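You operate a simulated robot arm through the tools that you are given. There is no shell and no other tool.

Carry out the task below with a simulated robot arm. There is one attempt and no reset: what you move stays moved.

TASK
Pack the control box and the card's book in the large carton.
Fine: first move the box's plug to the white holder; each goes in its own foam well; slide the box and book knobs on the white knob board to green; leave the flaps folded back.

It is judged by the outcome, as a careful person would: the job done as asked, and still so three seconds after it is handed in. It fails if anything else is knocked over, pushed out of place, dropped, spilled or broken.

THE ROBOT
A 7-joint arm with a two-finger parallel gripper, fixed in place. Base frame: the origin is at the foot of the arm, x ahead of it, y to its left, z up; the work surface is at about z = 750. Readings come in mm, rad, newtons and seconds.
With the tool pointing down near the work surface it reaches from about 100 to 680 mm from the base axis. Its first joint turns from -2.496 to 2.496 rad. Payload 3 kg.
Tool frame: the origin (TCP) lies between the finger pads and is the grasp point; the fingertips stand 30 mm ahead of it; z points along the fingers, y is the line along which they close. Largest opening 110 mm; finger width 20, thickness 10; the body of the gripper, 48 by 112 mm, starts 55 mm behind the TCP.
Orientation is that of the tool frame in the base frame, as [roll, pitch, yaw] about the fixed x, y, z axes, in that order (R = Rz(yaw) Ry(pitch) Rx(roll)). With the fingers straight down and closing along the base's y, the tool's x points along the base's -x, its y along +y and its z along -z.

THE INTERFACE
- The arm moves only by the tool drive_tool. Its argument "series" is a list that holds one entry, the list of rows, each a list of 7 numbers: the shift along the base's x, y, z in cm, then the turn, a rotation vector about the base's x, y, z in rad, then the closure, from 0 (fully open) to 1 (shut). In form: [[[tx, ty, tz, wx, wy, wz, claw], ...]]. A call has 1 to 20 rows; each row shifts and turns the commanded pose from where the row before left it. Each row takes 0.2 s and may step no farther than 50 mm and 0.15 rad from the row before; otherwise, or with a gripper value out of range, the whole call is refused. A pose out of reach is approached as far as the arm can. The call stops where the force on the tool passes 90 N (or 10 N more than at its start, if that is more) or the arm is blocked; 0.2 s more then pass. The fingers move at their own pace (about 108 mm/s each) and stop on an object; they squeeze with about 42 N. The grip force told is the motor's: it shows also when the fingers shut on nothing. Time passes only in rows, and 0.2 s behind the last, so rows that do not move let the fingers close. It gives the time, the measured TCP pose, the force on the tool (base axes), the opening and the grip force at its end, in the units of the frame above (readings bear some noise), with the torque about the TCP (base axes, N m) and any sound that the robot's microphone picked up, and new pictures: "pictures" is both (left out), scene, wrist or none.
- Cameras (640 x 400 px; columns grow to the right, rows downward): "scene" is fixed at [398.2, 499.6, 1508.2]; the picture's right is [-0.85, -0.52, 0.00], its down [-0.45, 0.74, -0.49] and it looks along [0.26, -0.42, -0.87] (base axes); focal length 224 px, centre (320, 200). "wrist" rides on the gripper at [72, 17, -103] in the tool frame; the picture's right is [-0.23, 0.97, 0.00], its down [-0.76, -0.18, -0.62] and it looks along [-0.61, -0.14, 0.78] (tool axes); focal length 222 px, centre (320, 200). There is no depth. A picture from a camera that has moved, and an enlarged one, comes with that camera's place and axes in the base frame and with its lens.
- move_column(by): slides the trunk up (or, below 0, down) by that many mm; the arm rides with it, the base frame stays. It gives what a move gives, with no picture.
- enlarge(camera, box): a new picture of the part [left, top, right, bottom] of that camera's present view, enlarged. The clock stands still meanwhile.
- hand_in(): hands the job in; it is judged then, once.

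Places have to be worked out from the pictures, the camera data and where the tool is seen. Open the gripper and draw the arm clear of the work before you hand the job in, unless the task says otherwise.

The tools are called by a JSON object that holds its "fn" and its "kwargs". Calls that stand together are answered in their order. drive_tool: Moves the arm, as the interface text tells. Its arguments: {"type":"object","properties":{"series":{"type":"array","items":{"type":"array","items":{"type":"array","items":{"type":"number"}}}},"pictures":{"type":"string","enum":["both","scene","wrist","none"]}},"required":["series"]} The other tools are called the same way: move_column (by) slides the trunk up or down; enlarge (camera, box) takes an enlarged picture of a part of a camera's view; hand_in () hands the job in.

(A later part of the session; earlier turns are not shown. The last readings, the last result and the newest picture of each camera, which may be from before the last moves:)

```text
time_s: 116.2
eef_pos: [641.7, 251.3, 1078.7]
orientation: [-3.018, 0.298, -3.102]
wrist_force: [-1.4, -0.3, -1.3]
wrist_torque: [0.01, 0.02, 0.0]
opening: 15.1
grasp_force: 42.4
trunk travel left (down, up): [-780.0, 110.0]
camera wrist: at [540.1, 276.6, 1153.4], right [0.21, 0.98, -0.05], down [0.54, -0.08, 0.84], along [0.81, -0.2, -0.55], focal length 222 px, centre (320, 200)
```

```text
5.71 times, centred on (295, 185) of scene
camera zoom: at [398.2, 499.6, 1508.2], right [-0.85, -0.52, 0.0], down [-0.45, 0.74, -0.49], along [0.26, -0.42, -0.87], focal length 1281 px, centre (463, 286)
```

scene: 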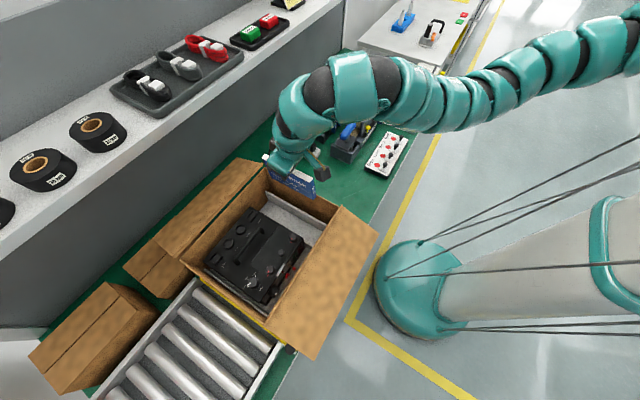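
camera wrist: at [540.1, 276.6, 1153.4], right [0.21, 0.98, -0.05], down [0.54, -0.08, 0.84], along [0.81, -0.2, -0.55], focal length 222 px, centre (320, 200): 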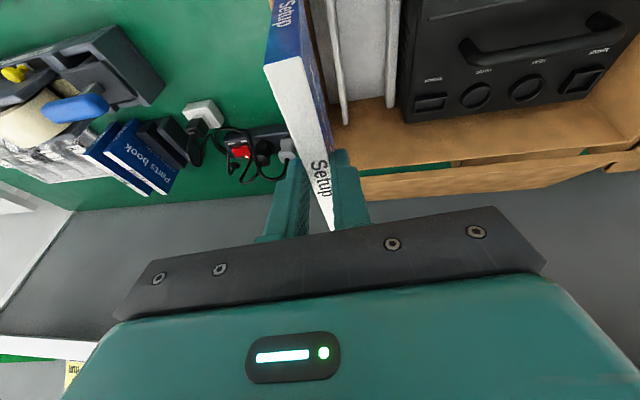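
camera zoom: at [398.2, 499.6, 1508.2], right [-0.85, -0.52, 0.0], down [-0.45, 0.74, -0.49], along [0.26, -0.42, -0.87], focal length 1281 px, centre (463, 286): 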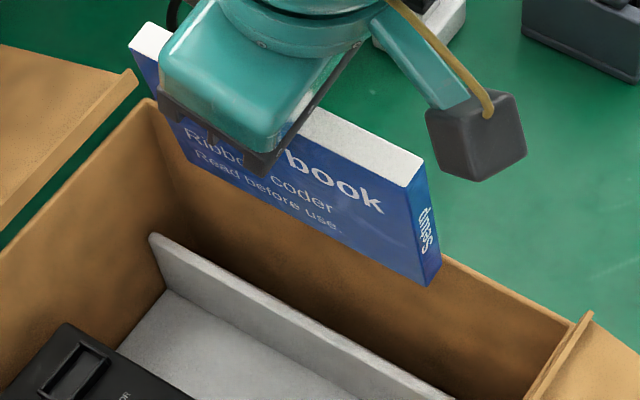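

The image confirms the book's bottom edge sits centred over the slot (slot y≈225–249, book bottom 229–244). I lower by the trunk in stages.

{"fn": "move_column", "kwargs": {"by": -75}}

{"fn": "drive_tool", "kwargs": {"series": [[[0, -0.1, 0, 0, 0, 0, 1], [0, 0, 0, 0, 0, 0, 1]]]}}

{"fn": "enlarge", "kwargs": {"camera": "wrist", "box": [260, 0, 420, 130]}}

{"fn": "enlarge", "kwargs": {"camera": "scene", "box": [255, 150, 335, 220]}}

```text
time_s: 117.3
eef_pos: [641.7, 251.0, 1003.2]
orientation: [-3.018, 0.299, -3.1]
wrist_force: [0.4, -0.4, -1.7]
wrist_torque: [0.02, 0.04, -0.03]
opening: 14.9
grasp_force: 41.9
trunk travel left (down, up): [-705.0, 185.0]
```

```text
time_s: 117.9
eef_pos: [640.1, 250.3, 1003.7]
orientation: [-3.017, 0.298, -3.102]
wrist_force: [-0.6, -0.2, -1.5]
wrist_torque: [0.02, 0.0, 0.01]
opening: 15.3
grasp_force: 42.3
trunk travel left (down, up): [-705.0, 185.0]
camera wrist: at [540.1, 275.5, 1078.1], right [0.21, 0.98, -0.05], down [0.54, -0.08, 0.84], along [0.81, -0.2, -0.55], focal length 222 px, centre (320, 200)
```

scene: 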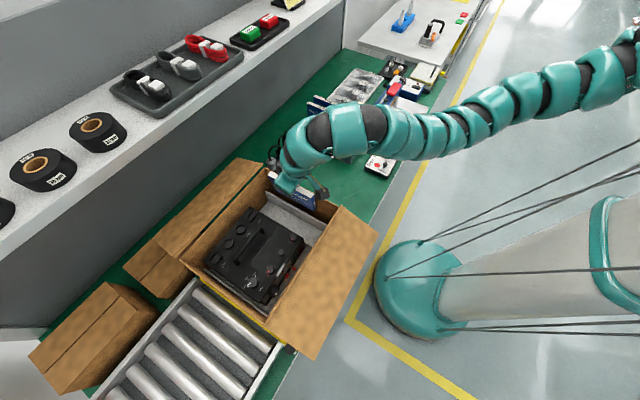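
wrist: 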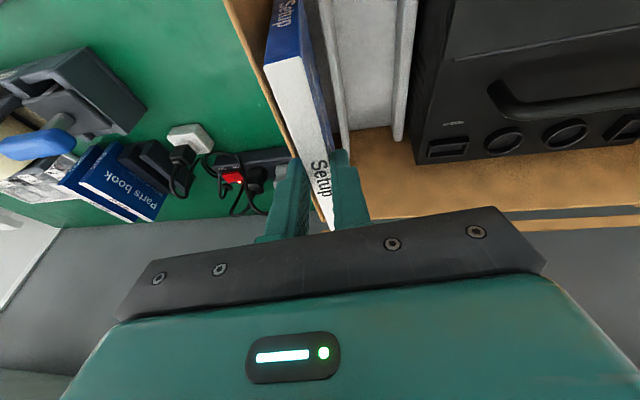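

```text
3.08 times, centred on (340, 65) of wrist
camera zoom: at [540.1, 275.5, 1078.1], right [0.21, 0.98, -0.05], down [0.54, -0.08, 0.84], along [0.81, -0.2, -0.55], focal length 684 px, centre (258, 615)
```

zoom: 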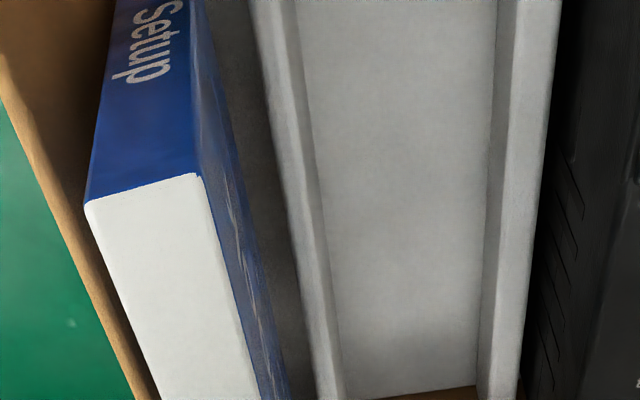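

```text
5.71 times, centred on (295, 185) of scene
camera zoom: at [398.2, 499.6, 1508.2], right [-0.85, -0.52, 0.0], down [-0.45, 0.74, -0.49], along [0.26, -0.42, -0.87], focal length 1281 px, centre (463, 286)
```

zoom: 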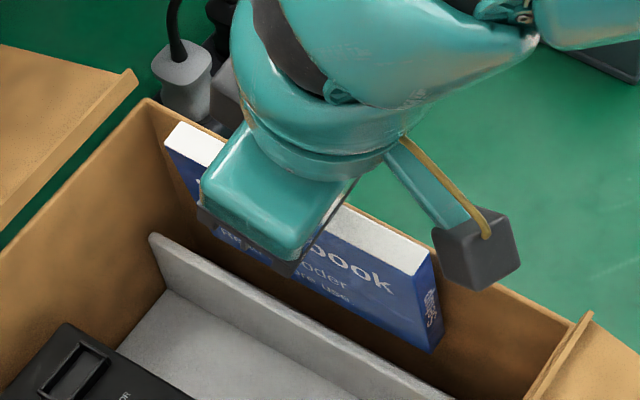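

The book is inside the carton above the slot. I go down another 28 mm and check the −y finger against the wall rim.

{"fn": "move_column", "kwargs": {"by": -28}}

{"fn": "drive_tool", "kwargs": {"series": [[[0, 0, 0, 0, 0, 0, 1]]]}}

{"fn": "enlarge", "kwargs": {"camera": "wrist", "box": [220, 60, 420, 235]}}

{"fn": "enlarge", "kwargs": {"camera": "wrist", "box": [220, 0, 420, 130]}}

```text
time_s: 118.6
eef_pos: [640.6, 249.0, 974.7]
orientation: [-3.019, 0.3, -3.102]
wrist_force: [0.4, 0.3, -0.7]
wrist_torque: [0.03, 0.04, 0.01]
opening: 14.8
grasp_force: 41.6
trunk travel left (down, up): [-677.0, 213.0]
```

```text
time_s: 119.0
eef_pos: [641.0, 249.6, 976.2]
orientation: [-3.019, 0.299, -3.102]
wrist_force: [0.7, 1.0, -0.7]
wrist_torque: [0.02, 0.0, -0.02]
opening: 15.5
grasp_force: 42.2
trunk travel left (down, up): [-677.0, 213.0]
camera wrist: at [540.0, 275.5, 1050.1], right [0.21, 0.98, -0.05], down [0.54, -0.08, 0.84], along [0.81, -0.2, -0.55], focal length 222 px, centre (320, 200)
```

scene: 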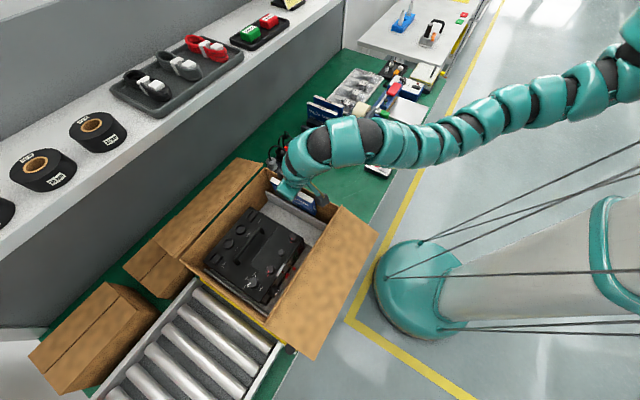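
wrist: 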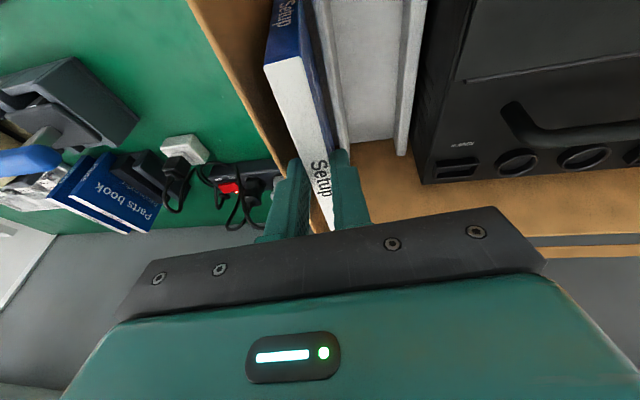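

```text
2.29 times, centred on (320, 148) of wrist
camera zoom: at [540.0, 275.5, 1050.1], right [0.21, 0.98, -0.05], down [0.54, -0.08, 0.84], along [0.81, -0.2, -0.55], focal length 508 px, centre (320, 320)
```

zoom: 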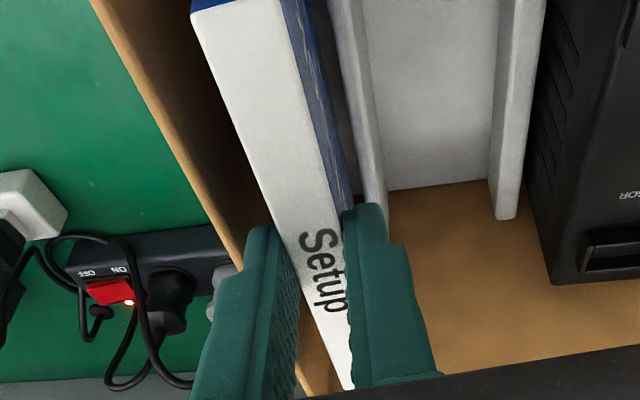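

```text
3.08 times, centred on (320, 65) of wrist
camera zoom: at [540.0, 275.5, 1050.1], right [0.21, 0.98, -0.05], down [0.54, -0.08, 0.84], along [0.81, -0.2, -0.55], focal length 684 px, centre (320, 615)
```

zoom: 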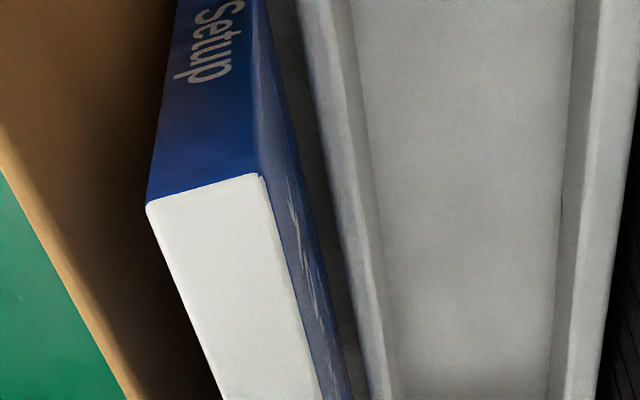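

Finger outer face ≈229, wall inner ≤226: it clears. The book's lower edge is at the slot mouth. I continue down 20 mm, then a bit more, watching the force.

{"fn": "move_column", "kwargs": {"by": -15}}

{"fn": "move_column", "kwargs": {"by": -10}}

{"fn": "drive_tool", "kwargs": {"series": [[[0, 0, 0, 0, 0, 0, 1]]]}}

{"fn": "enlarge", "kwargs": {"camera": "wrist", "box": [220, 60, 420, 235]}}

{"fn": "enlarge", "kwargs": {"camera": "wrist", "box": [220, 0, 420, 130]}}

```text
time_s: 119.7
eef_pos: [640.8, 250.1, 961.0]
orientation: [-3.016, 0.299, -3.1]
wrist_force: [0.0, -0.6, -1.5]
wrist_torque: [0.04, 0.0, -0.01]
opening: 14.9
grasp_force: 42.3
trunk travel left (down, up): [-662.0, 228.0]
```

```text
time_s: 120.2
eef_pos: [641.4, 250.4, 950.9]
orientation: [-3.018, 0.296, -3.099]
wrist_force: [-0.3, 0.4, -2.1]
wrist_torque: [0.04, 0.01, -0.03]
opening: 15.1
grasp_force: 41.6
trunk travel left (down, up): [-652.0, 238.0]
```

```text
time_s: 120.6
eef_pos: [640.9, 248.8, 950.9]
orientation: [-3.018, 0.296, -3.102]
wrist_force: [-0.4, -0.7, -0.9]
wrist_torque: [0.03, -0.03, -0.02]
opening: 15.2
grasp_force: 41.9
trunk travel left (down, up): [-652.0, 238.0]
camera wrist: at [540.0, 275.5, 1025.1], right [0.21, 0.98, -0.05], down [0.54, -0.08, 0.84], along [0.81, -0.2, -0.55], focal length 222 px, centre (320, 200)
```

scene: 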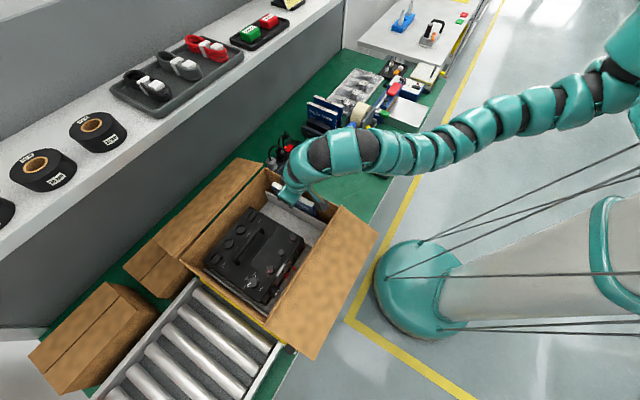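
wrist: 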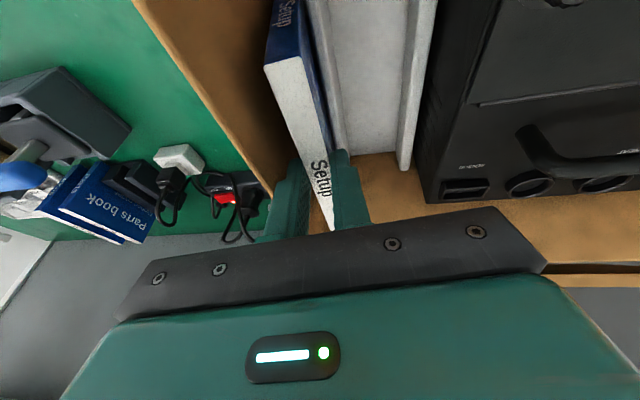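

```text
2.29 times, centred on (320, 148) of wrist
camera zoom: at [540.0, 275.5, 1025.1], right [0.21, 0.98, -0.05], down [0.54, -0.08, 0.84], along [0.81, -0.2, -0.55], focal length 508 px, centre (320, 320)
```

zoom: 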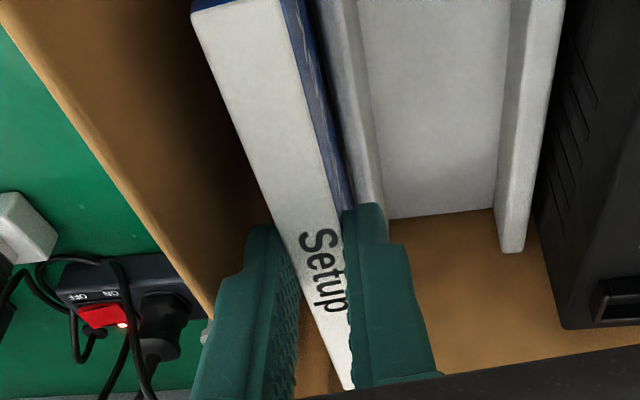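

```text
3.08 times, centred on (320, 65) of wrist
camera zoom: at [540.0, 275.5, 1025.1], right [0.21, 0.98, -0.05], down [0.54, -0.08, 0.84], along [0.81, -0.2, -0.55], focal length 684 px, centre (320, 615)
```

zoom: 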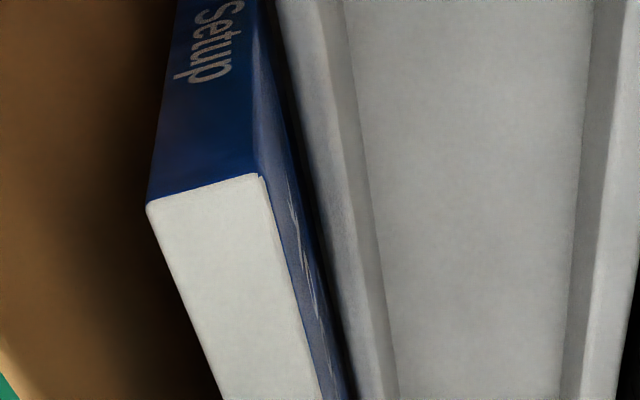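

Still no contact forces; the book is well into the slot. I lower 10 mm more, then in small steps until its bottom touches.

{"fn": "move_column", "kwargs": {"by": -8}}

{"fn": "move_column", "kwargs": {"by": -5}}

{"fn": "drive_tool", "kwargs": {"series": [[[0, 0, 0, 0, 0, 0, 1]]]}}

{"fn": "enlarge", "kwargs": {"camera": "wrist", "box": [220, 60, 420, 235]}}

{"fn": "enlarge", "kwargs": {"camera": "scene", "box": [250, 155, 340, 225]}}

```text
time_s: 121.2
eef_pos: [641.0, 249.0, 942.4]
orientation: [-3.017, 0.299, -3.101]
wrist_force: [-0.1, -0.1, -0.5]
wrist_torque: [0.02, -0.01, 0.0]
opening: 15.1
grasp_force: 41.5
trunk travel left (down, up): [-644.0, 246.0]
```

```text
time_s: 121.8
eef_pos: [640.5, 250.3, 936.5]
orientation: [-3.017, 0.299, -3.1]
wrist_force: [0.1, 0.4, -0.6]
wrist_torque: [0.03, 0.01, 0.0]
opening: 15.1
grasp_force: 42.1
trunk travel left (down, up): [-639.0, 251.0]
```

```text
time_s: 122.2
eef_pos: [640.5, 251.0, 937.7]
orientation: [-3.018, 0.297, -3.102]
wrist_force: [0.4, -0.4, -1.1]
wrist_torque: [0.02, 0.03, 0.0]
opening: 15.2
grasp_force: 42.2
trunk travel left (down, up): [-639.0, 251.0]
camera wrist: at [540.0, 275.5, 1012.0], right [0.21, 0.98, -0.05], down [0.54, -0.08, 0.84], along [0.81, -0.2, -0.55], focal length 222 px, centre (320, 200)
```

scene: 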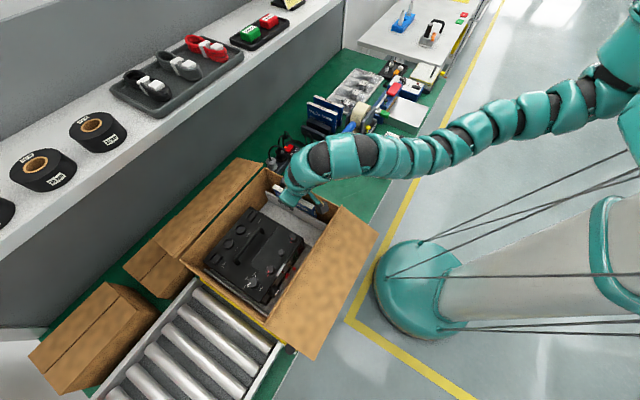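
wrist: 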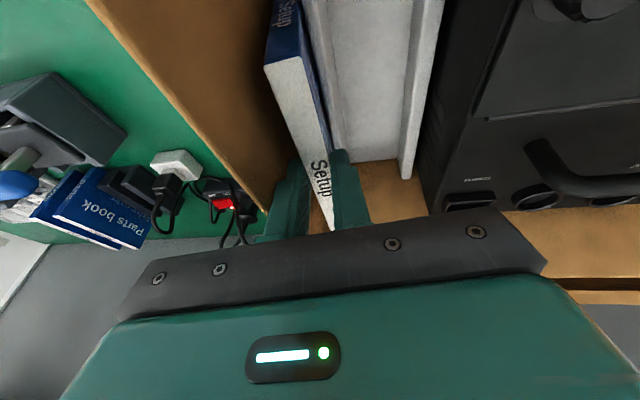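

```text
2.29 times, centred on (320, 148) of wrist
camera zoom: at [540.0, 275.5, 1012.0], right [0.21, 0.98, -0.05], down [0.54, -0.08, 0.84], along [0.81, -0.2, -0.55], focal length 508 px, centre (320, 320)
```

zoom: 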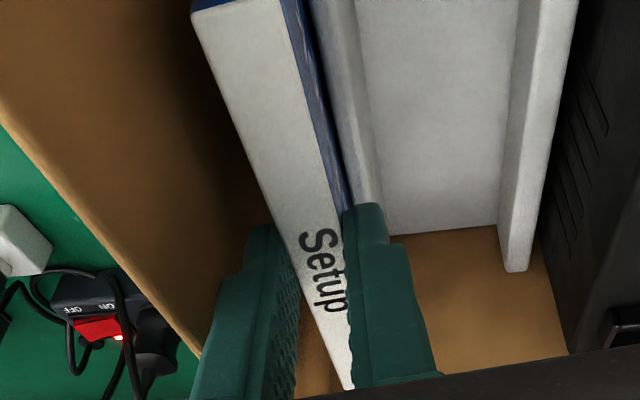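

```text
5.71 times, centred on (295, 190) of scene
camera zoom: at [398.2, 499.6, 1508.2], right [-0.85, -0.52, 0.0], down [-0.45, 0.74, -0.49], along [0.26, -0.42, -0.87], focal length 1281 px, centre (463, 257)
```

zoom: 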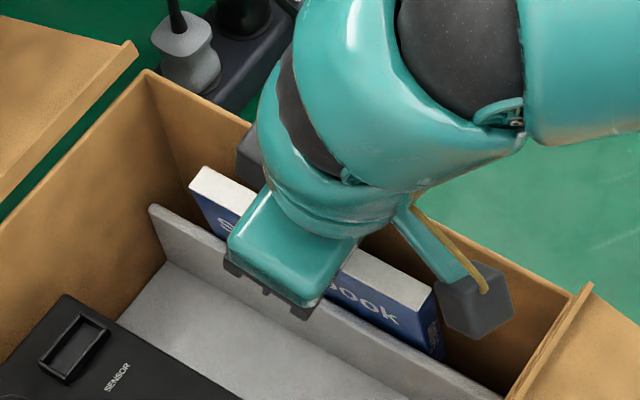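

Still free. I continue in 5 mm steps.

{"fn": "move_column", "kwargs": {"by": -5}}

{"fn": "move_column", "kwargs": {"by": -4}}

{"fn": "drive_tool", "kwargs": {"series": [[[0, 0, 0, 0, 0, 0, 1]]], "pictures": "none"}}

```text
time_s: 122.7
eef_pos: [640.1, 249.6, 932.7]
orientation: [-3.016, 0.299, -3.102]
wrist_force: [0.7, 0.1, -1.5]
wrist_torque: [0.02, 0.02, -0.03]
opening: 15.2
grasp_force: 41.9
trunk travel left (down, up): [-634.0, 256.0]
```

```text
time_s: 123.2
eef_pos: [641.9, 248.7, 928.0]
orientation: [-3.018, 0.299, -3.1]
wrist_force: [-0.2, -1.2, -1.9]
wrist_torque: [-0.08, 0.03, -0.09]
opening: 15.3
grasp_force: 42.4
trunk travel left (down, up): [-630.0, 260.0]
```

```text
time_s: 123.6
eef_pos: [640.3, 249.6, 928.6]
orientation: [-3.018, 0.298, -3.1]
wrist_force: [0.8, -1.1, -1.4]
wrist_torque: [-0.07, 0.02, -0.15]
opening: 15.2
grasp_force: 41.9
trunk travel left (down, up): [-630.0, 260.0]
```

A faint side contact shows with the ridge; the book's bottom is within ~5 mm of the floor. I release by opening just a few millimetres.

{"fn": "drive_tool", "kwargs": {"series": [[[0, 0, 0, 0, 0, 0, 0.84], [0, 0, 0, 0, 0, 0, 0.825], [0, 0, 0, 0, 0, 0, 0.825]]]}}

{"fn": "enlarge", "kwargs": {"camera": "wrist", "box": [220, 60, 420, 235]}}

{"fn": "enlarge", "kwargs": {"camera": "scene", "box": [250, 155, 340, 225]}}

```text
time_s: 124.4
eef_pos: [640.0, 249.8, 927.6]
orientation: [-3.019, 0.298, -3.101]
wrist_force: [0.1, -0.2, 1.3]
wrist_torque: [0.02, 0.03, -0.03]
opening: 19.3
grasp_force: 0.0
trunk travel left (down, up): [-630.0, 260.0]
camera wrist: at [540.0, 275.5, 1003.1], right [0.21, 0.98, -0.05], down [0.54, -0.08, 0.84], along [0.81, -0.2, -0.55], focal length 222 px, centre (320, 200)
```

scene: 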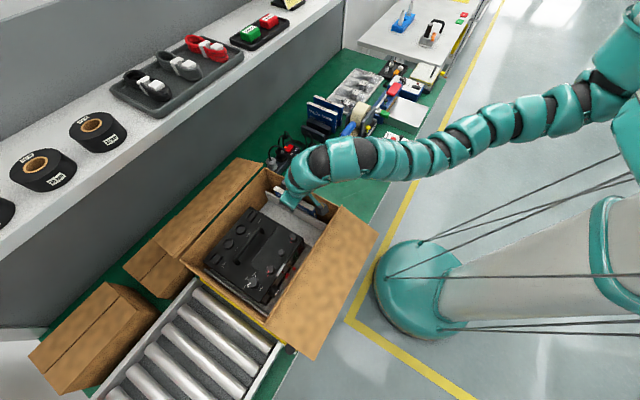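
wrist: 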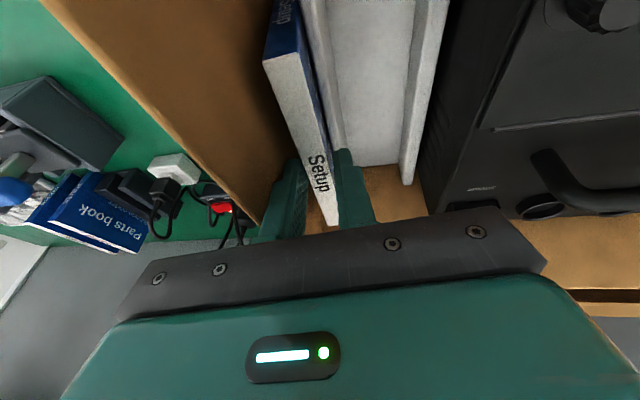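

```text
2.29 times, centred on (320, 148) of wrist
camera zoom: at [540.0, 275.5, 1003.1], right [0.21, 0.98, -0.05], down [0.54, -0.08, 0.84], along [0.81, -0.2, -0.55], focal length 508 px, centre (320, 320)
```

zoom: 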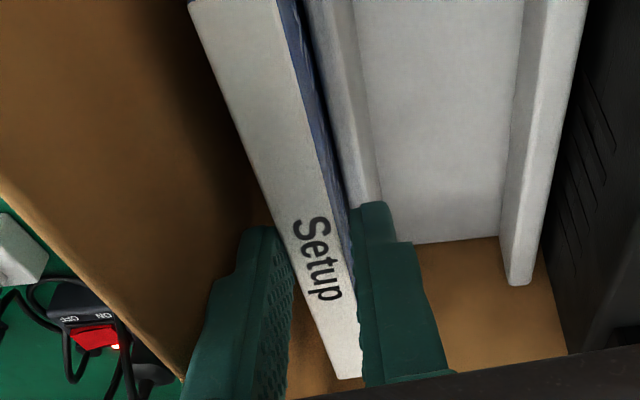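

```text
5.71 times, centred on (295, 190) of scene
camera zoom: at [398.2, 499.6, 1508.2], right [-0.85, -0.52, 0.0], down [-0.45, 0.74, -0.49], along [0.26, -0.42, -0.87], focal length 1281 px, centre (463, 257)
```

zoom: 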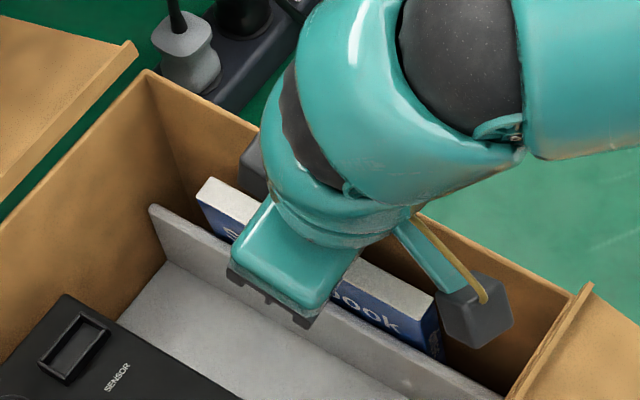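

Released; the book settled onto the slot floor. I withdraw along the tool axis, keeping the small opening so the fingers don't touch the wall.

{"fn": "drive_tool", "kwargs": {"series": [[[-0.3, 0.12, 0.95, 0, 0, 0, 0.825], [-0.3, 0.12, 0.95, 0, 0, 0, 0.825], [-0.6, 0.23, 1.9, 0, 0, 0, 0.825], [-0.6, 0.23, 1.9, 0, 0, 0, 0.825], [0, 0, 0, 0, 0, 0, 0.825]]]}}

{"fn": "enlarge", "kwargs": {"camera": "scene", "box": [250, 155, 340, 225]}}

{"fn": "enlarge", "kwargs": {"camera": "wrist", "box": [220, 0, 420, 200]}}

```text
time_s: 125.6
eef_pos: [624.3, 256.4, 985.2]
orientation: [-3.018, 0.297, -3.101]
wrist_force: [0.4, -1.0, -0.5]
wrist_torque: [-0.02, -0.01, 0.01]
opening: 19.3
grasp_force: 0.1
trunk travel left (down, up): [-630.0, 260.0]
camera wrist: at [522.6, 282.5, 1060.1], right [0.21, 0.98, -0.05], down [0.54, -0.08, 0.84], along [0.81, -0.2, -0.55], focal length 222 px, centre (320, 200)
```

scene: 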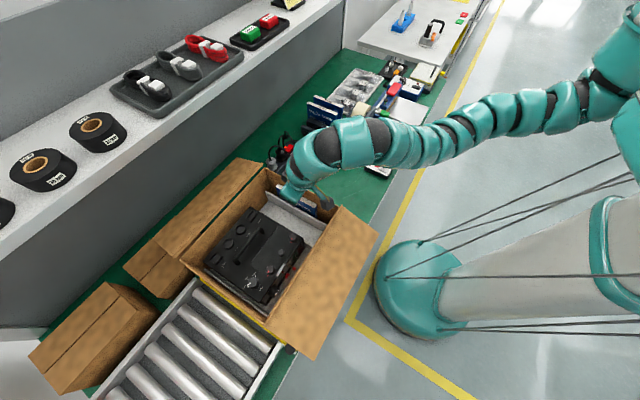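
wrist: 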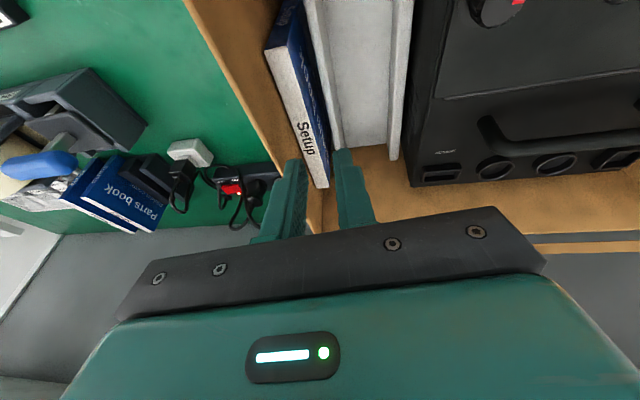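

```text
5.71 times, centred on (295, 190) of scene
camera zoom: at [398.2, 499.6, 1508.2], right [-0.85, -0.52, 0.0], down [-0.45, 0.74, -0.49], along [0.26, -0.42, -0.87], focal length 1281 px, centre (463, 257)
```

zoom: 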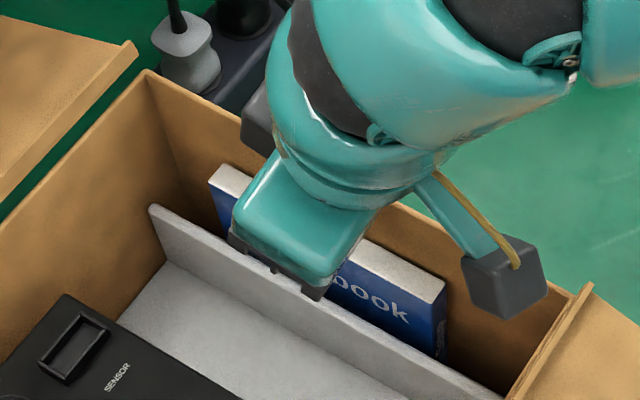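

```text
2.00 times, centred on (320, 100) of wrist
camera zoom: at [522.6, 282.5, 1060.1], right [0.21, 0.98, -0.05], down [0.54, -0.08, 0.84], along [0.81, -0.2, -0.55], focal length 444 px, centre (320, 400)
```

zoom: 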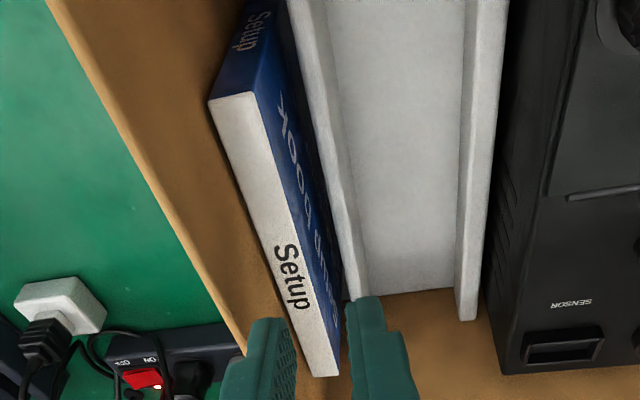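

The Setup book stands in its slot. I raise clear and turn the tool upright again, moving toward the knob board.

{"fn": "move_column", "kwargs": {"by": 130}}

{"fn": "drive_tool", "kwargs": {"series": [[[0, -2, 0, 0.06, 0, 0, 0.6], [0, -3, 0, 0.06, 0, 0, 0.6], [0, -4, 0, 0, 0.1, 0, 0.6], [0, -4, 0, 0, 0.1, 0, 0.6], [0, -4, 0, 0, 0.1, 0, 0.6], [0, 0, 0, 0, 0, 0, 0.6]]]}}

{"fn": "enlarge", "kwargs": {"camera": "scene", "box": [180, 150, 350, 330]}}

{"fn": "enlarge", "kwargs": {"camera": "scene", "box": [355, 125, 415, 185]}}

```text
time_s: 127.2
eef_pos: [624.0, 256.8, 1115.0]
orientation: [-3.017, 0.299, -3.102]
wrist_force: [-0.6, 0.1, 0.2]
wrist_torque: [0.01, -0.01, 0.02]
opening: 19.5
grasp_force: 0.0
trunk travel left (down, up): [-760.0, 130.0]
```

```text
time_s: 128.6
eef_pos: [647.1, 121.8, 1118.2]
orientation: [3.14, -0.002, -3.14]
wrist_force: [0.9, 0.7, 0.1]
wrist_torque: [-0.03, -0.02, 0.01]
opening: 44.0
grasp_force: 0.0
out of reach, approached as far as the arm can: row 3, 4
trunk travel left (down, up): [-760.0, 130.0]
camera wrist: at [574.3, 138.5, 1221.1], right [0.22, 0.97, 0.0], down [0.76, -0.18, 0.62], along [0.61, -0.14, -0.78], focal length 222 px, centre (320, 200)
```

scene: 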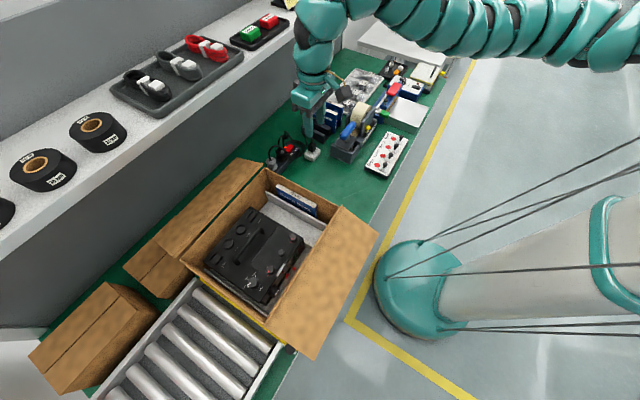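
wrist: 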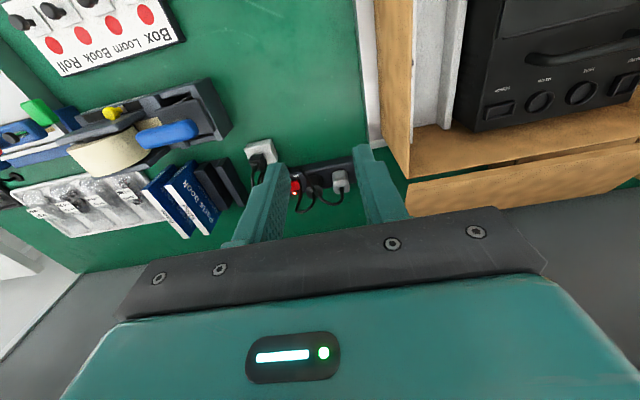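

```text
2.22 times, centred on (265, 240) of scene
camera zoom: at [398.2, 499.6, 1508.2], right [-0.85, -0.52, 0.0], down [-0.45, 0.74, -0.49], along [0.26, -0.42, -0.87], focal length 498 px, centre (442, 111)
```

zoom: 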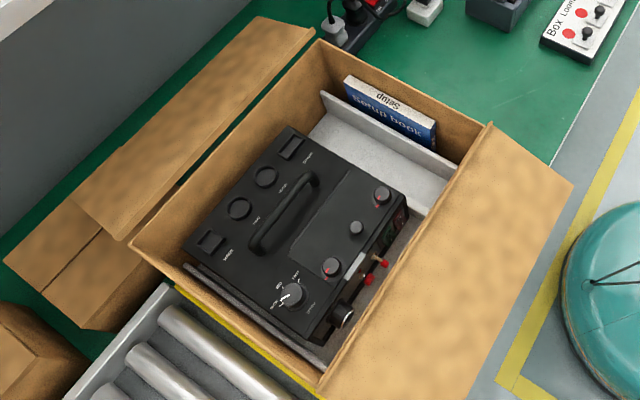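

```text
6.67 times, centred on (385, 155) of scene
camera zoom: at [398.2, 499.6, 1508.2], right [-0.85, -0.52, 0.0], down [-0.45, 0.74, -0.49], along [0.26, -0.42, -0.87], focal length 1495 px, centre (-113, 500)
```

zoom: 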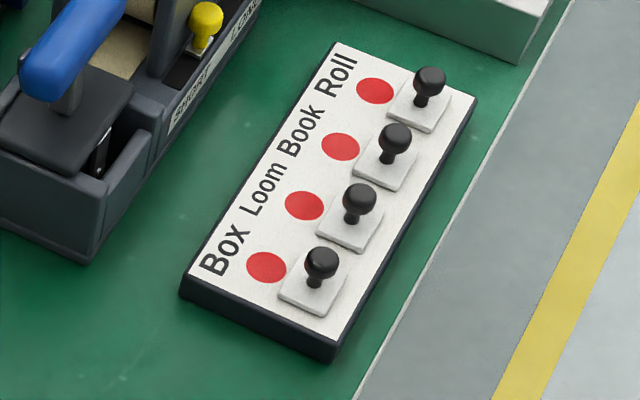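

Both items are packed and the flaps untouched. Now the knob board: knobs at x≈472, Box at y≈−120, Book at y≈−236, red dots ~31 mm to +x (green must be under the sliders). I raise the trunk and come in over the board for a closer look.

{"fn": "move_column", "kwargs": {"by": 100}}

{"fn": "drive_tool", "kwargs": {"series": [[[0, 0, -4.5, 0, 0, 0, 0.6], [0, 0, -4.5, 0, 0, 0, 0.6], [0, 0, -4.5, 0, 0, 0, 0.6], [-1, -1, -4.5, 0, 0, 0, 0.6], [-2, -1.5, -4, 0, 0, 0, 0.6], [-3, -2.5, -3, 0, 0, 0, 0.6], [-3, -3.5, -1, 0, 0, 0, 0.6], [-3, -4, 0, 0, 0, 0, 0.6], [-3, -4, 0, 0, 0, 0, 0.6], [-2, -4, 0, 0, 0, 0, 0.6], [0, -4, 0, 0, 0, 0, 0.6], [0, 0, 0, 0, 0, 0, 0.6]]]}}

{"fn": "enlarge", "kwargs": {"camera": "wrist", "box": [160, 0, 480, 200]}}

```text
time_s: 129.9
eef_pos: [647.7, 120.2, 1218.0]
orientation: [3.139, 0.002, -3.139]
wrist_force: [-0.3, 0.3, 0.6]
wrist_torque: [0.02, -0.01, 0.0]
opening: 43.9
grasp_force: 0.3
trunk travel left (down, up): [-860.0, 30.0]
```

```text
time_s: 132.5
eef_pos: [618.2, -72.1, 955.0]
orientation: [3.139, -0.001, -3.139]
wrist_force: [0.3, 0.1, 0.3]
wrist_torque: [-0.03, -0.02, -0.04]
opening: 44.0
grasp_force: 0.0
out of reach, approached as far as the arm can: row 7, 8, 9, 10, 11
trunk travel left (down, up): [-860.0, 30.0]
camera wrist: at [544.2, -56.4, 1059.2], right [0.22, 0.97, 0.0], down [0.76, -0.18, 0.62], along [0.61, -0.14, -0.78], focal length 222 px, centre (320, 200)
```

scene: 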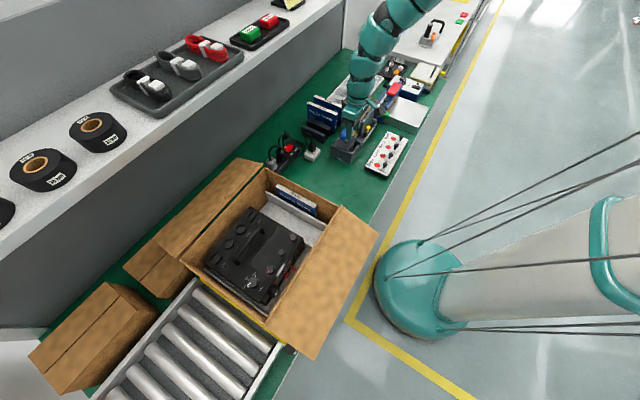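
wrist: 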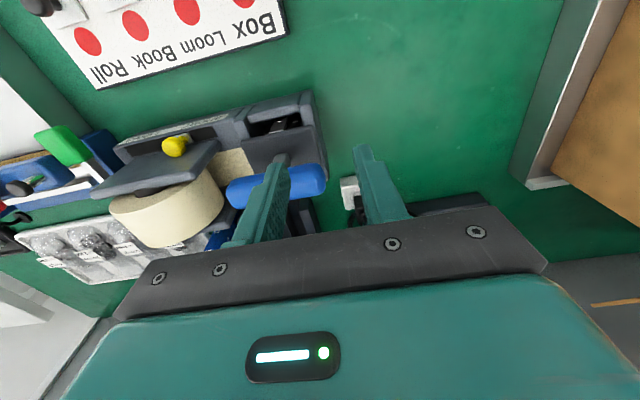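

```text
2.00 times, centred on (320, 100) of wrist
camera zoom: at [544.2, -56.4, 1059.2], right [0.22, 0.97, 0.0], down [0.76, -0.18, 0.62], along [0.61, -0.14, -0.78], focal length 444 px, centre (320, 400)
```

zoom: 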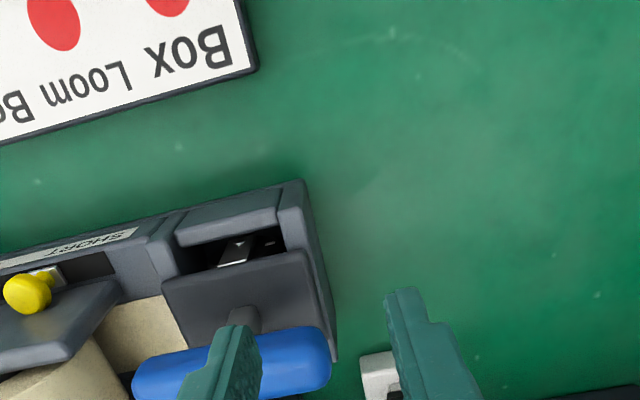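

I was limited at this height and close to the tape dispenser; I shift to the clear bench area, descend there, and then come in at low height.

{"fn": "drive_tool", "kwargs": {"series": [[[0, 4, 0, 0, 0, 0, 0.6], [0, 4.5, 0, 0, 0, 0, 0.6], [0, 1, -3, 0, 0, 0, 0.6], [-1, 0, -4, 0, 0, 0, 0.6], [-2, -0.5, -3.5, 0, 0, 0, 0.6], [-4, -1, 0, 0, 0, 0, 0.6], [-4, -1, 0, 0, 0, 0, 0.6], [-3, -1, 0, 0, 0, 0, 0.6], [0, 0, 0, 0, 0, 0, 0.6]]]}}

{"fn": "enlarge", "kwargs": {"camera": "wrist", "box": [0, 0, 320, 200]}}

```text
time_s: 134.5
eef_pos: [504.6, -4.0, 827.5]
orientation: [3.139, -0.002, -3.138]
wrist_force: [0.1, -0.2, 0.2]
wrist_torque: [-0.02, -0.02, 0.01]
opening: 44.1
grasp_force: 0.0
out of reach, approached as far as the arm can: row 7, 8
trunk travel left (down, up): [-860.0, 30.0]
camera wrist: at [431.6, 12.9, 931.2], right [0.22, 0.97, 0.0], down [0.76, -0.18, 0.62], along [0.61, -0.14, -0.78], focal length 222 px, centre (320, 200)
```

scene: 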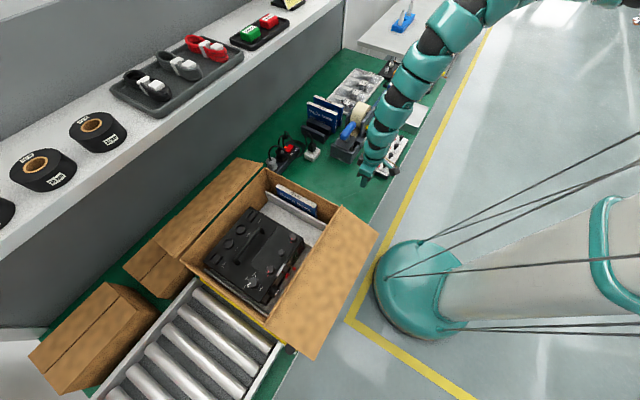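
wrist: 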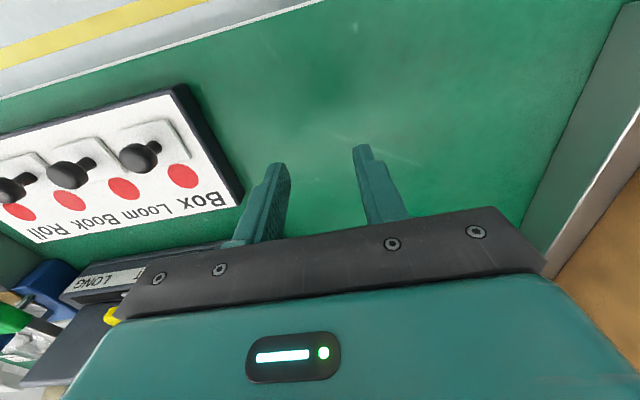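

```text
2.00 times, centred on (160, 100) of wrist
camera zoom: at [431.6, 12.9, 931.2], right [0.22, 0.97, 0.0], down [0.76, -0.18, 0.62], along [0.61, -0.14, -0.78], focal length 444 px, centre (640, 400)
```

zoom: 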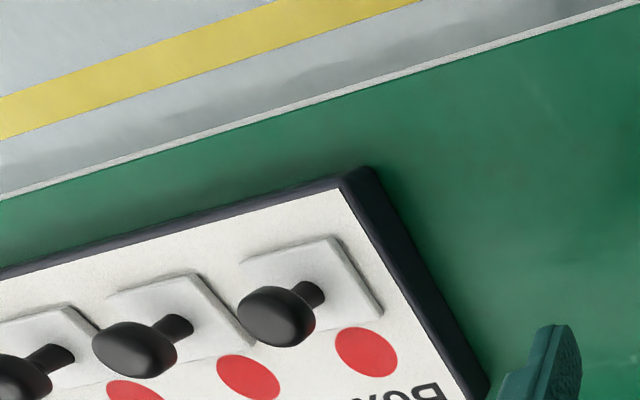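

The board top is at z≈778; the Box knob's head is about (474,−121,797), red dot at (501,−117). Tool-down can't come in that close, so I lean the tool back (~0.35 rad) and position above the Box knob.

{"fn": "drive_tool", "kwargs": {"series": [[[0, 0, 2.5, 0, 0.12, 0, 0.6], [-0.4, -2, 1.5, 0, 0.12, 0, 0.6], [-0.6, -3, 0, 0, 0.11, 0, 0.6], [-0.7, -3.5, 0, 0, 0, 0, 0.6], [-0.7, -3.2, 0, 0, 0, 0, 0.6], [0, 0, 0, 0, 0, 0, 0.6]]]}}

{"fn": "enlarge", "kwargs": {"camera": "wrist", "box": [200, 20, 420, 200]}}

{"fn": "enlarge", "kwargs": {"camera": "scene", "box": [355, 125, 415, 185]}}

```text
time_s: 135.9
eef_pos: [479.4, -120.1, 866.4]
orientation: [3.138, -0.35, -3.138]
wrist_force: [0.6, -0.3, 0.0]
wrist_torque: [-0.01, -0.01, 0.04]
opening: 43.7
grasp_force: 0.0
trunk travel left (down, up): [-860.0, 30.0]
camera wrist: at [446.5, -104.1, 988.3], right [0.21, 0.97, -0.07], down [0.93, -0.18, 0.32], along [0.3, -0.14, -0.94], focal length 222 px, centre (320, 200)
```

scene: 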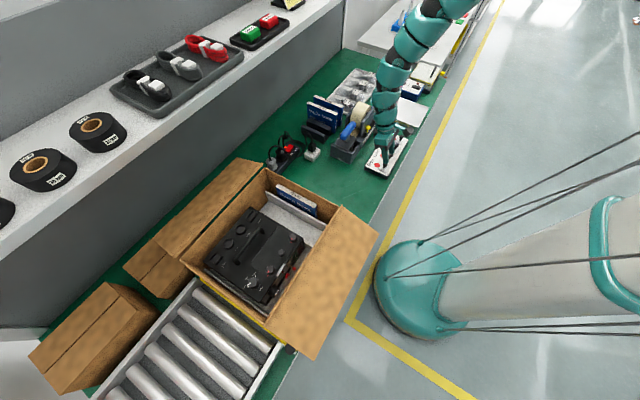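
wrist: 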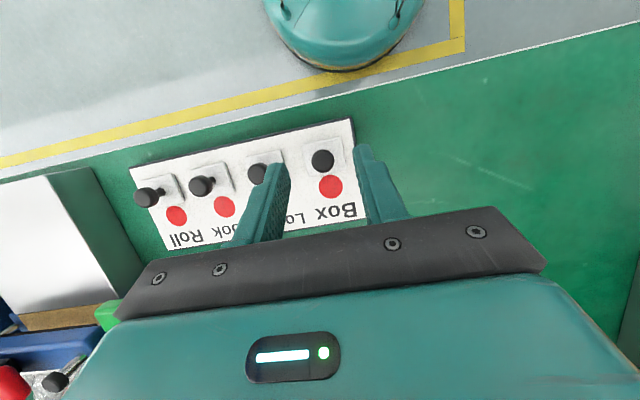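

```text
2.22 times, centred on (310, 110) of wrist
camera zoom: at [446.5, -104.1, 988.3], right [0.21, 0.97, -0.07], down [0.93, -0.18, 0.32], along [0.3, -0.14, -0.94], focal length 494 px, centre (342, 400)
```

zoom: 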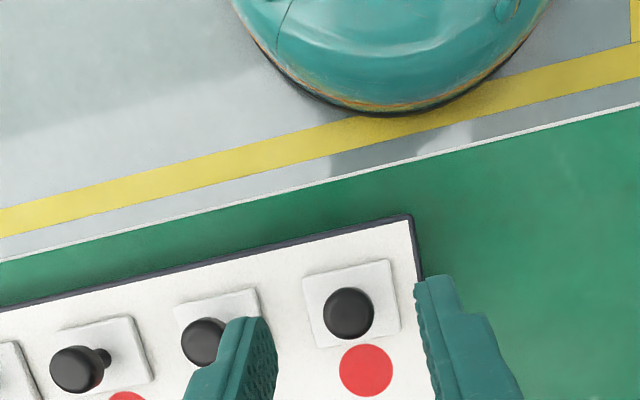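

```text
6.67 times, centred on (385, 155) of scene
camera zoom: at [398.2, 499.6, 1508.2], right [-0.85, -0.52, 0.0], down [-0.45, 0.74, -0.49], along [0.26, -0.42, -0.87], focal length 1495 px, centre (-113, 500)
```

zoom: 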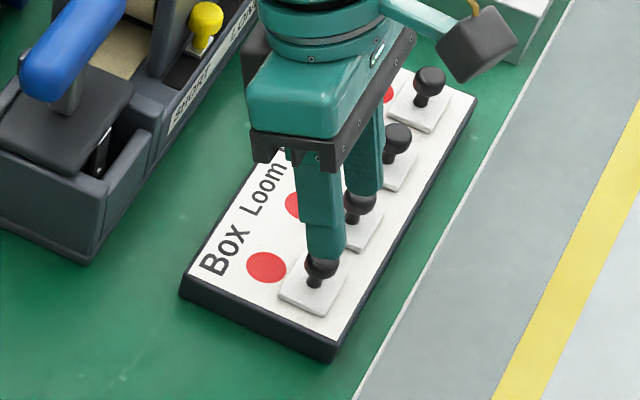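

From here the Box knob is at (474,−123), its red dot at (503,−122): a 30 mm slide. I descend over the knob's head.

{"fn": "drive_tool", "kwargs": {"series": [[[0, -0.26, -2, 0, 0, 0, 0.6], [0, 0, -2, 0, 0, 0, 0.6], [0, 0, -1.1, 0, 0, 0, 0.6], [0, 0, 0, 0, 0, 0, 0.6]]]}}

{"fn": "enlarge", "kwargs": {"camera": "wrist", "box": [220, 60, 420, 220]}}

{"fn": "enlarge", "kwargs": {"camera": "scene", "box": [370, 145, 405, 180]}}

```text
time_s: 136.9
eef_pos: [479.8, -122.4, 814.9]
orientation: [3.138, -0.349, -3.139]
wrist_force: [-0.1, 0.8, -0.6]
wrist_torque: [-0.03, -0.01, 0.01]
opening: 44.1
grasp_force: 0.1
trunk travel left (down, up): [-860.0, 30.0]
camera wrist: at [446.3, -106.4, 936.3], right [0.21, 0.97, -0.07], down [0.93, -0.18, 0.32], along [0.3, -0.14, -0.94], focal length 222 px, centre (320, 200)
```

scene: 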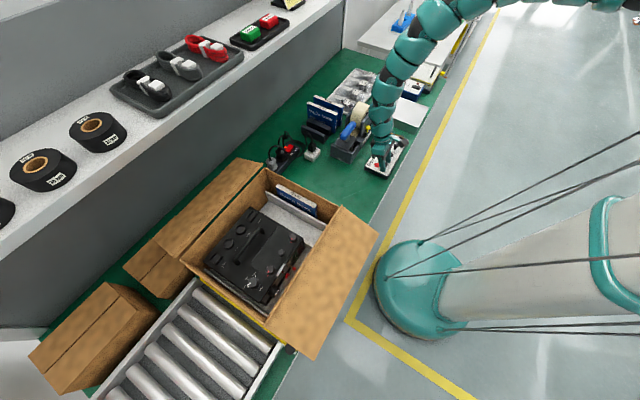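
wrist: 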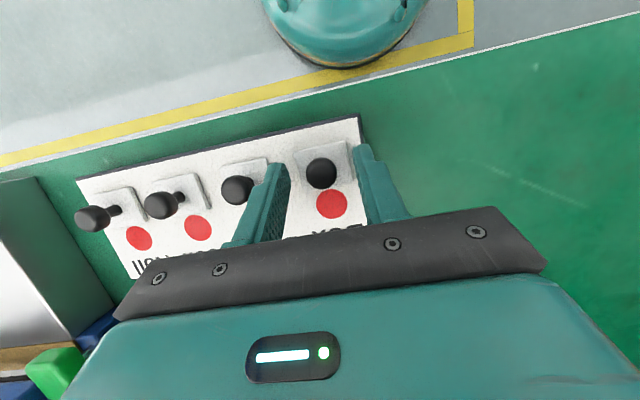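

```text
2.50 times, centred on (320, 140) of wrist
camera zoom: at [446.3, -106.4, 936.3], right [0.21, 0.97, -0.07], down [0.93, -0.18, 0.32], along [0.3, -0.14, -0.94], focal length 555 px, centre (320, 350)
```

zoom: 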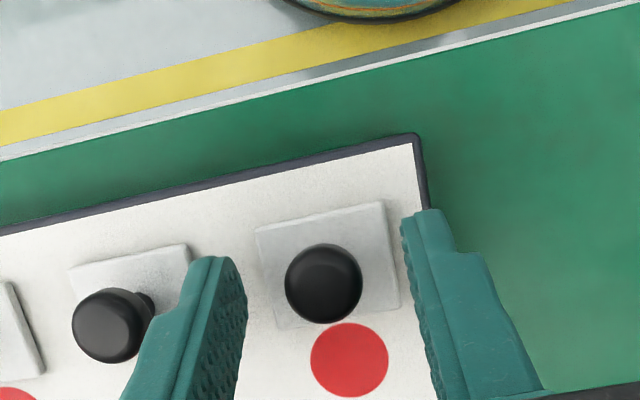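

```text
11.43 times, centred on (388, 162) of scene
camera zoom: at [398.2, 499.6, 1508.2], right [-0.85, -0.52, 0.0], down [-0.45, 0.74, -0.49], along [0.26, -0.42, -0.87], focal length 2563 px, centre (-451, 629)
```

zoom: 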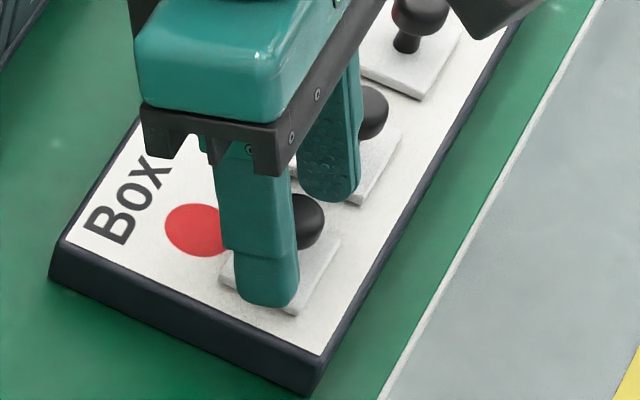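

The knob's head is between the pads. I close on it.

{"fn": "drive_tool", "kwargs": {"series": [[[0, 0, 0, 0, 0, 0, 0.8], [0, 0, 0, 0, 0, 0, 1], [0, 0, 0, 0, 0, 0, 1], [0, 0, 0, 0, 0, 0, 1]]]}}

{"fn": "enlarge", "kwargs": {"camera": "wrist", "box": [220, 60, 420, 220]}}

{"fn": "enlarge", "kwargs": {"camera": "scene", "box": [370, 145, 405, 180]}}

```text
time_s: 137.9
eef_pos: [480.0, -122.0, 813.6]
orientation: [3.137, -0.349, -3.138]
wrist_force: [-0.6, 6.4, -2.9]
wrist_torque: [0.12, 0.02, -0.02]
opening: 18.2
grasp_force: 45.0
trunk travel left (down, up): [-860.0, 30.0]
camera wrist: at [446.6, -105.7, 936.3], right [0.21, 0.97, -0.07], down [0.93, -0.18, 0.32], along [0.3, -0.14, -0.94], focal length 222 px, centre (320, 200)
```

scene: 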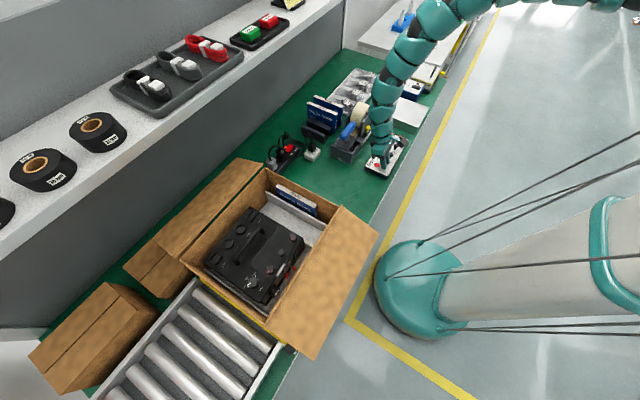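
wrist: 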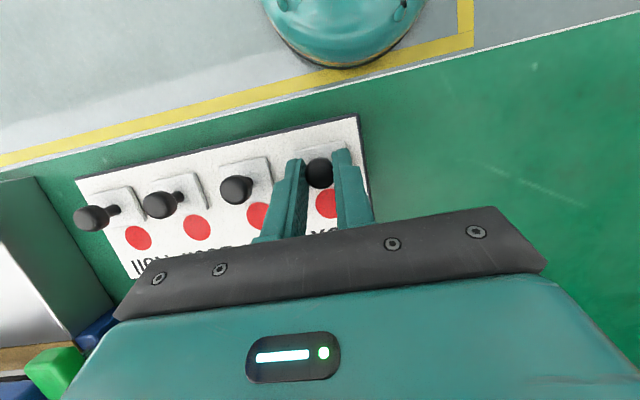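

```text
2.50 times, centred on (320, 140) of wrist
camera zoom: at [446.6, -105.7, 936.3], right [0.21, 0.97, -0.07], down [0.93, -0.18, 0.32], along [0.3, -0.14, -0.94], focal length 555 px, centre (320, 350)
```

zoom: 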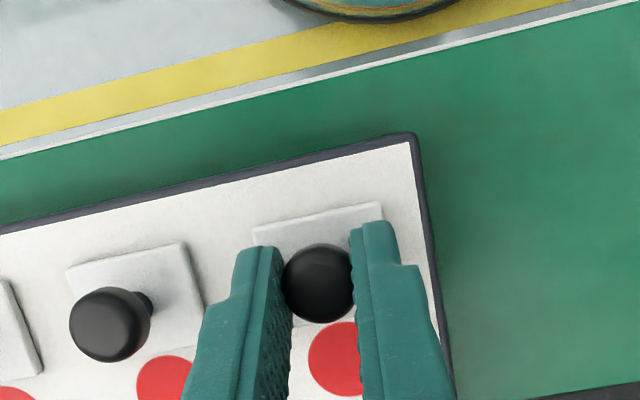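

```text
11.43 times, centred on (388, 162) of scene
camera zoom: at [398.2, 499.6, 1508.2], right [-0.85, -0.52, 0.0], down [-0.45, 0.74, -0.49], along [0.26, -0.42, -0.87], focal length 2563 px, centre (-451, 629)
```

zoom: 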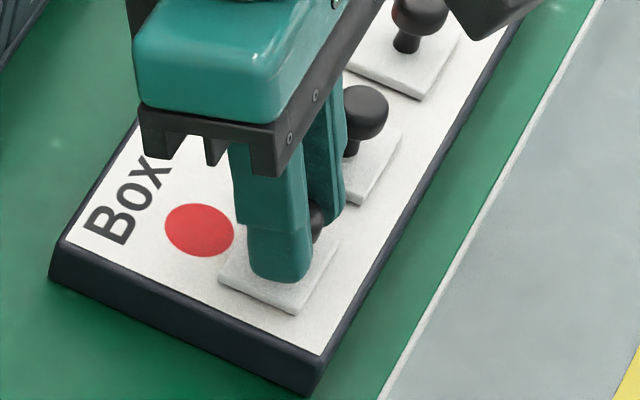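

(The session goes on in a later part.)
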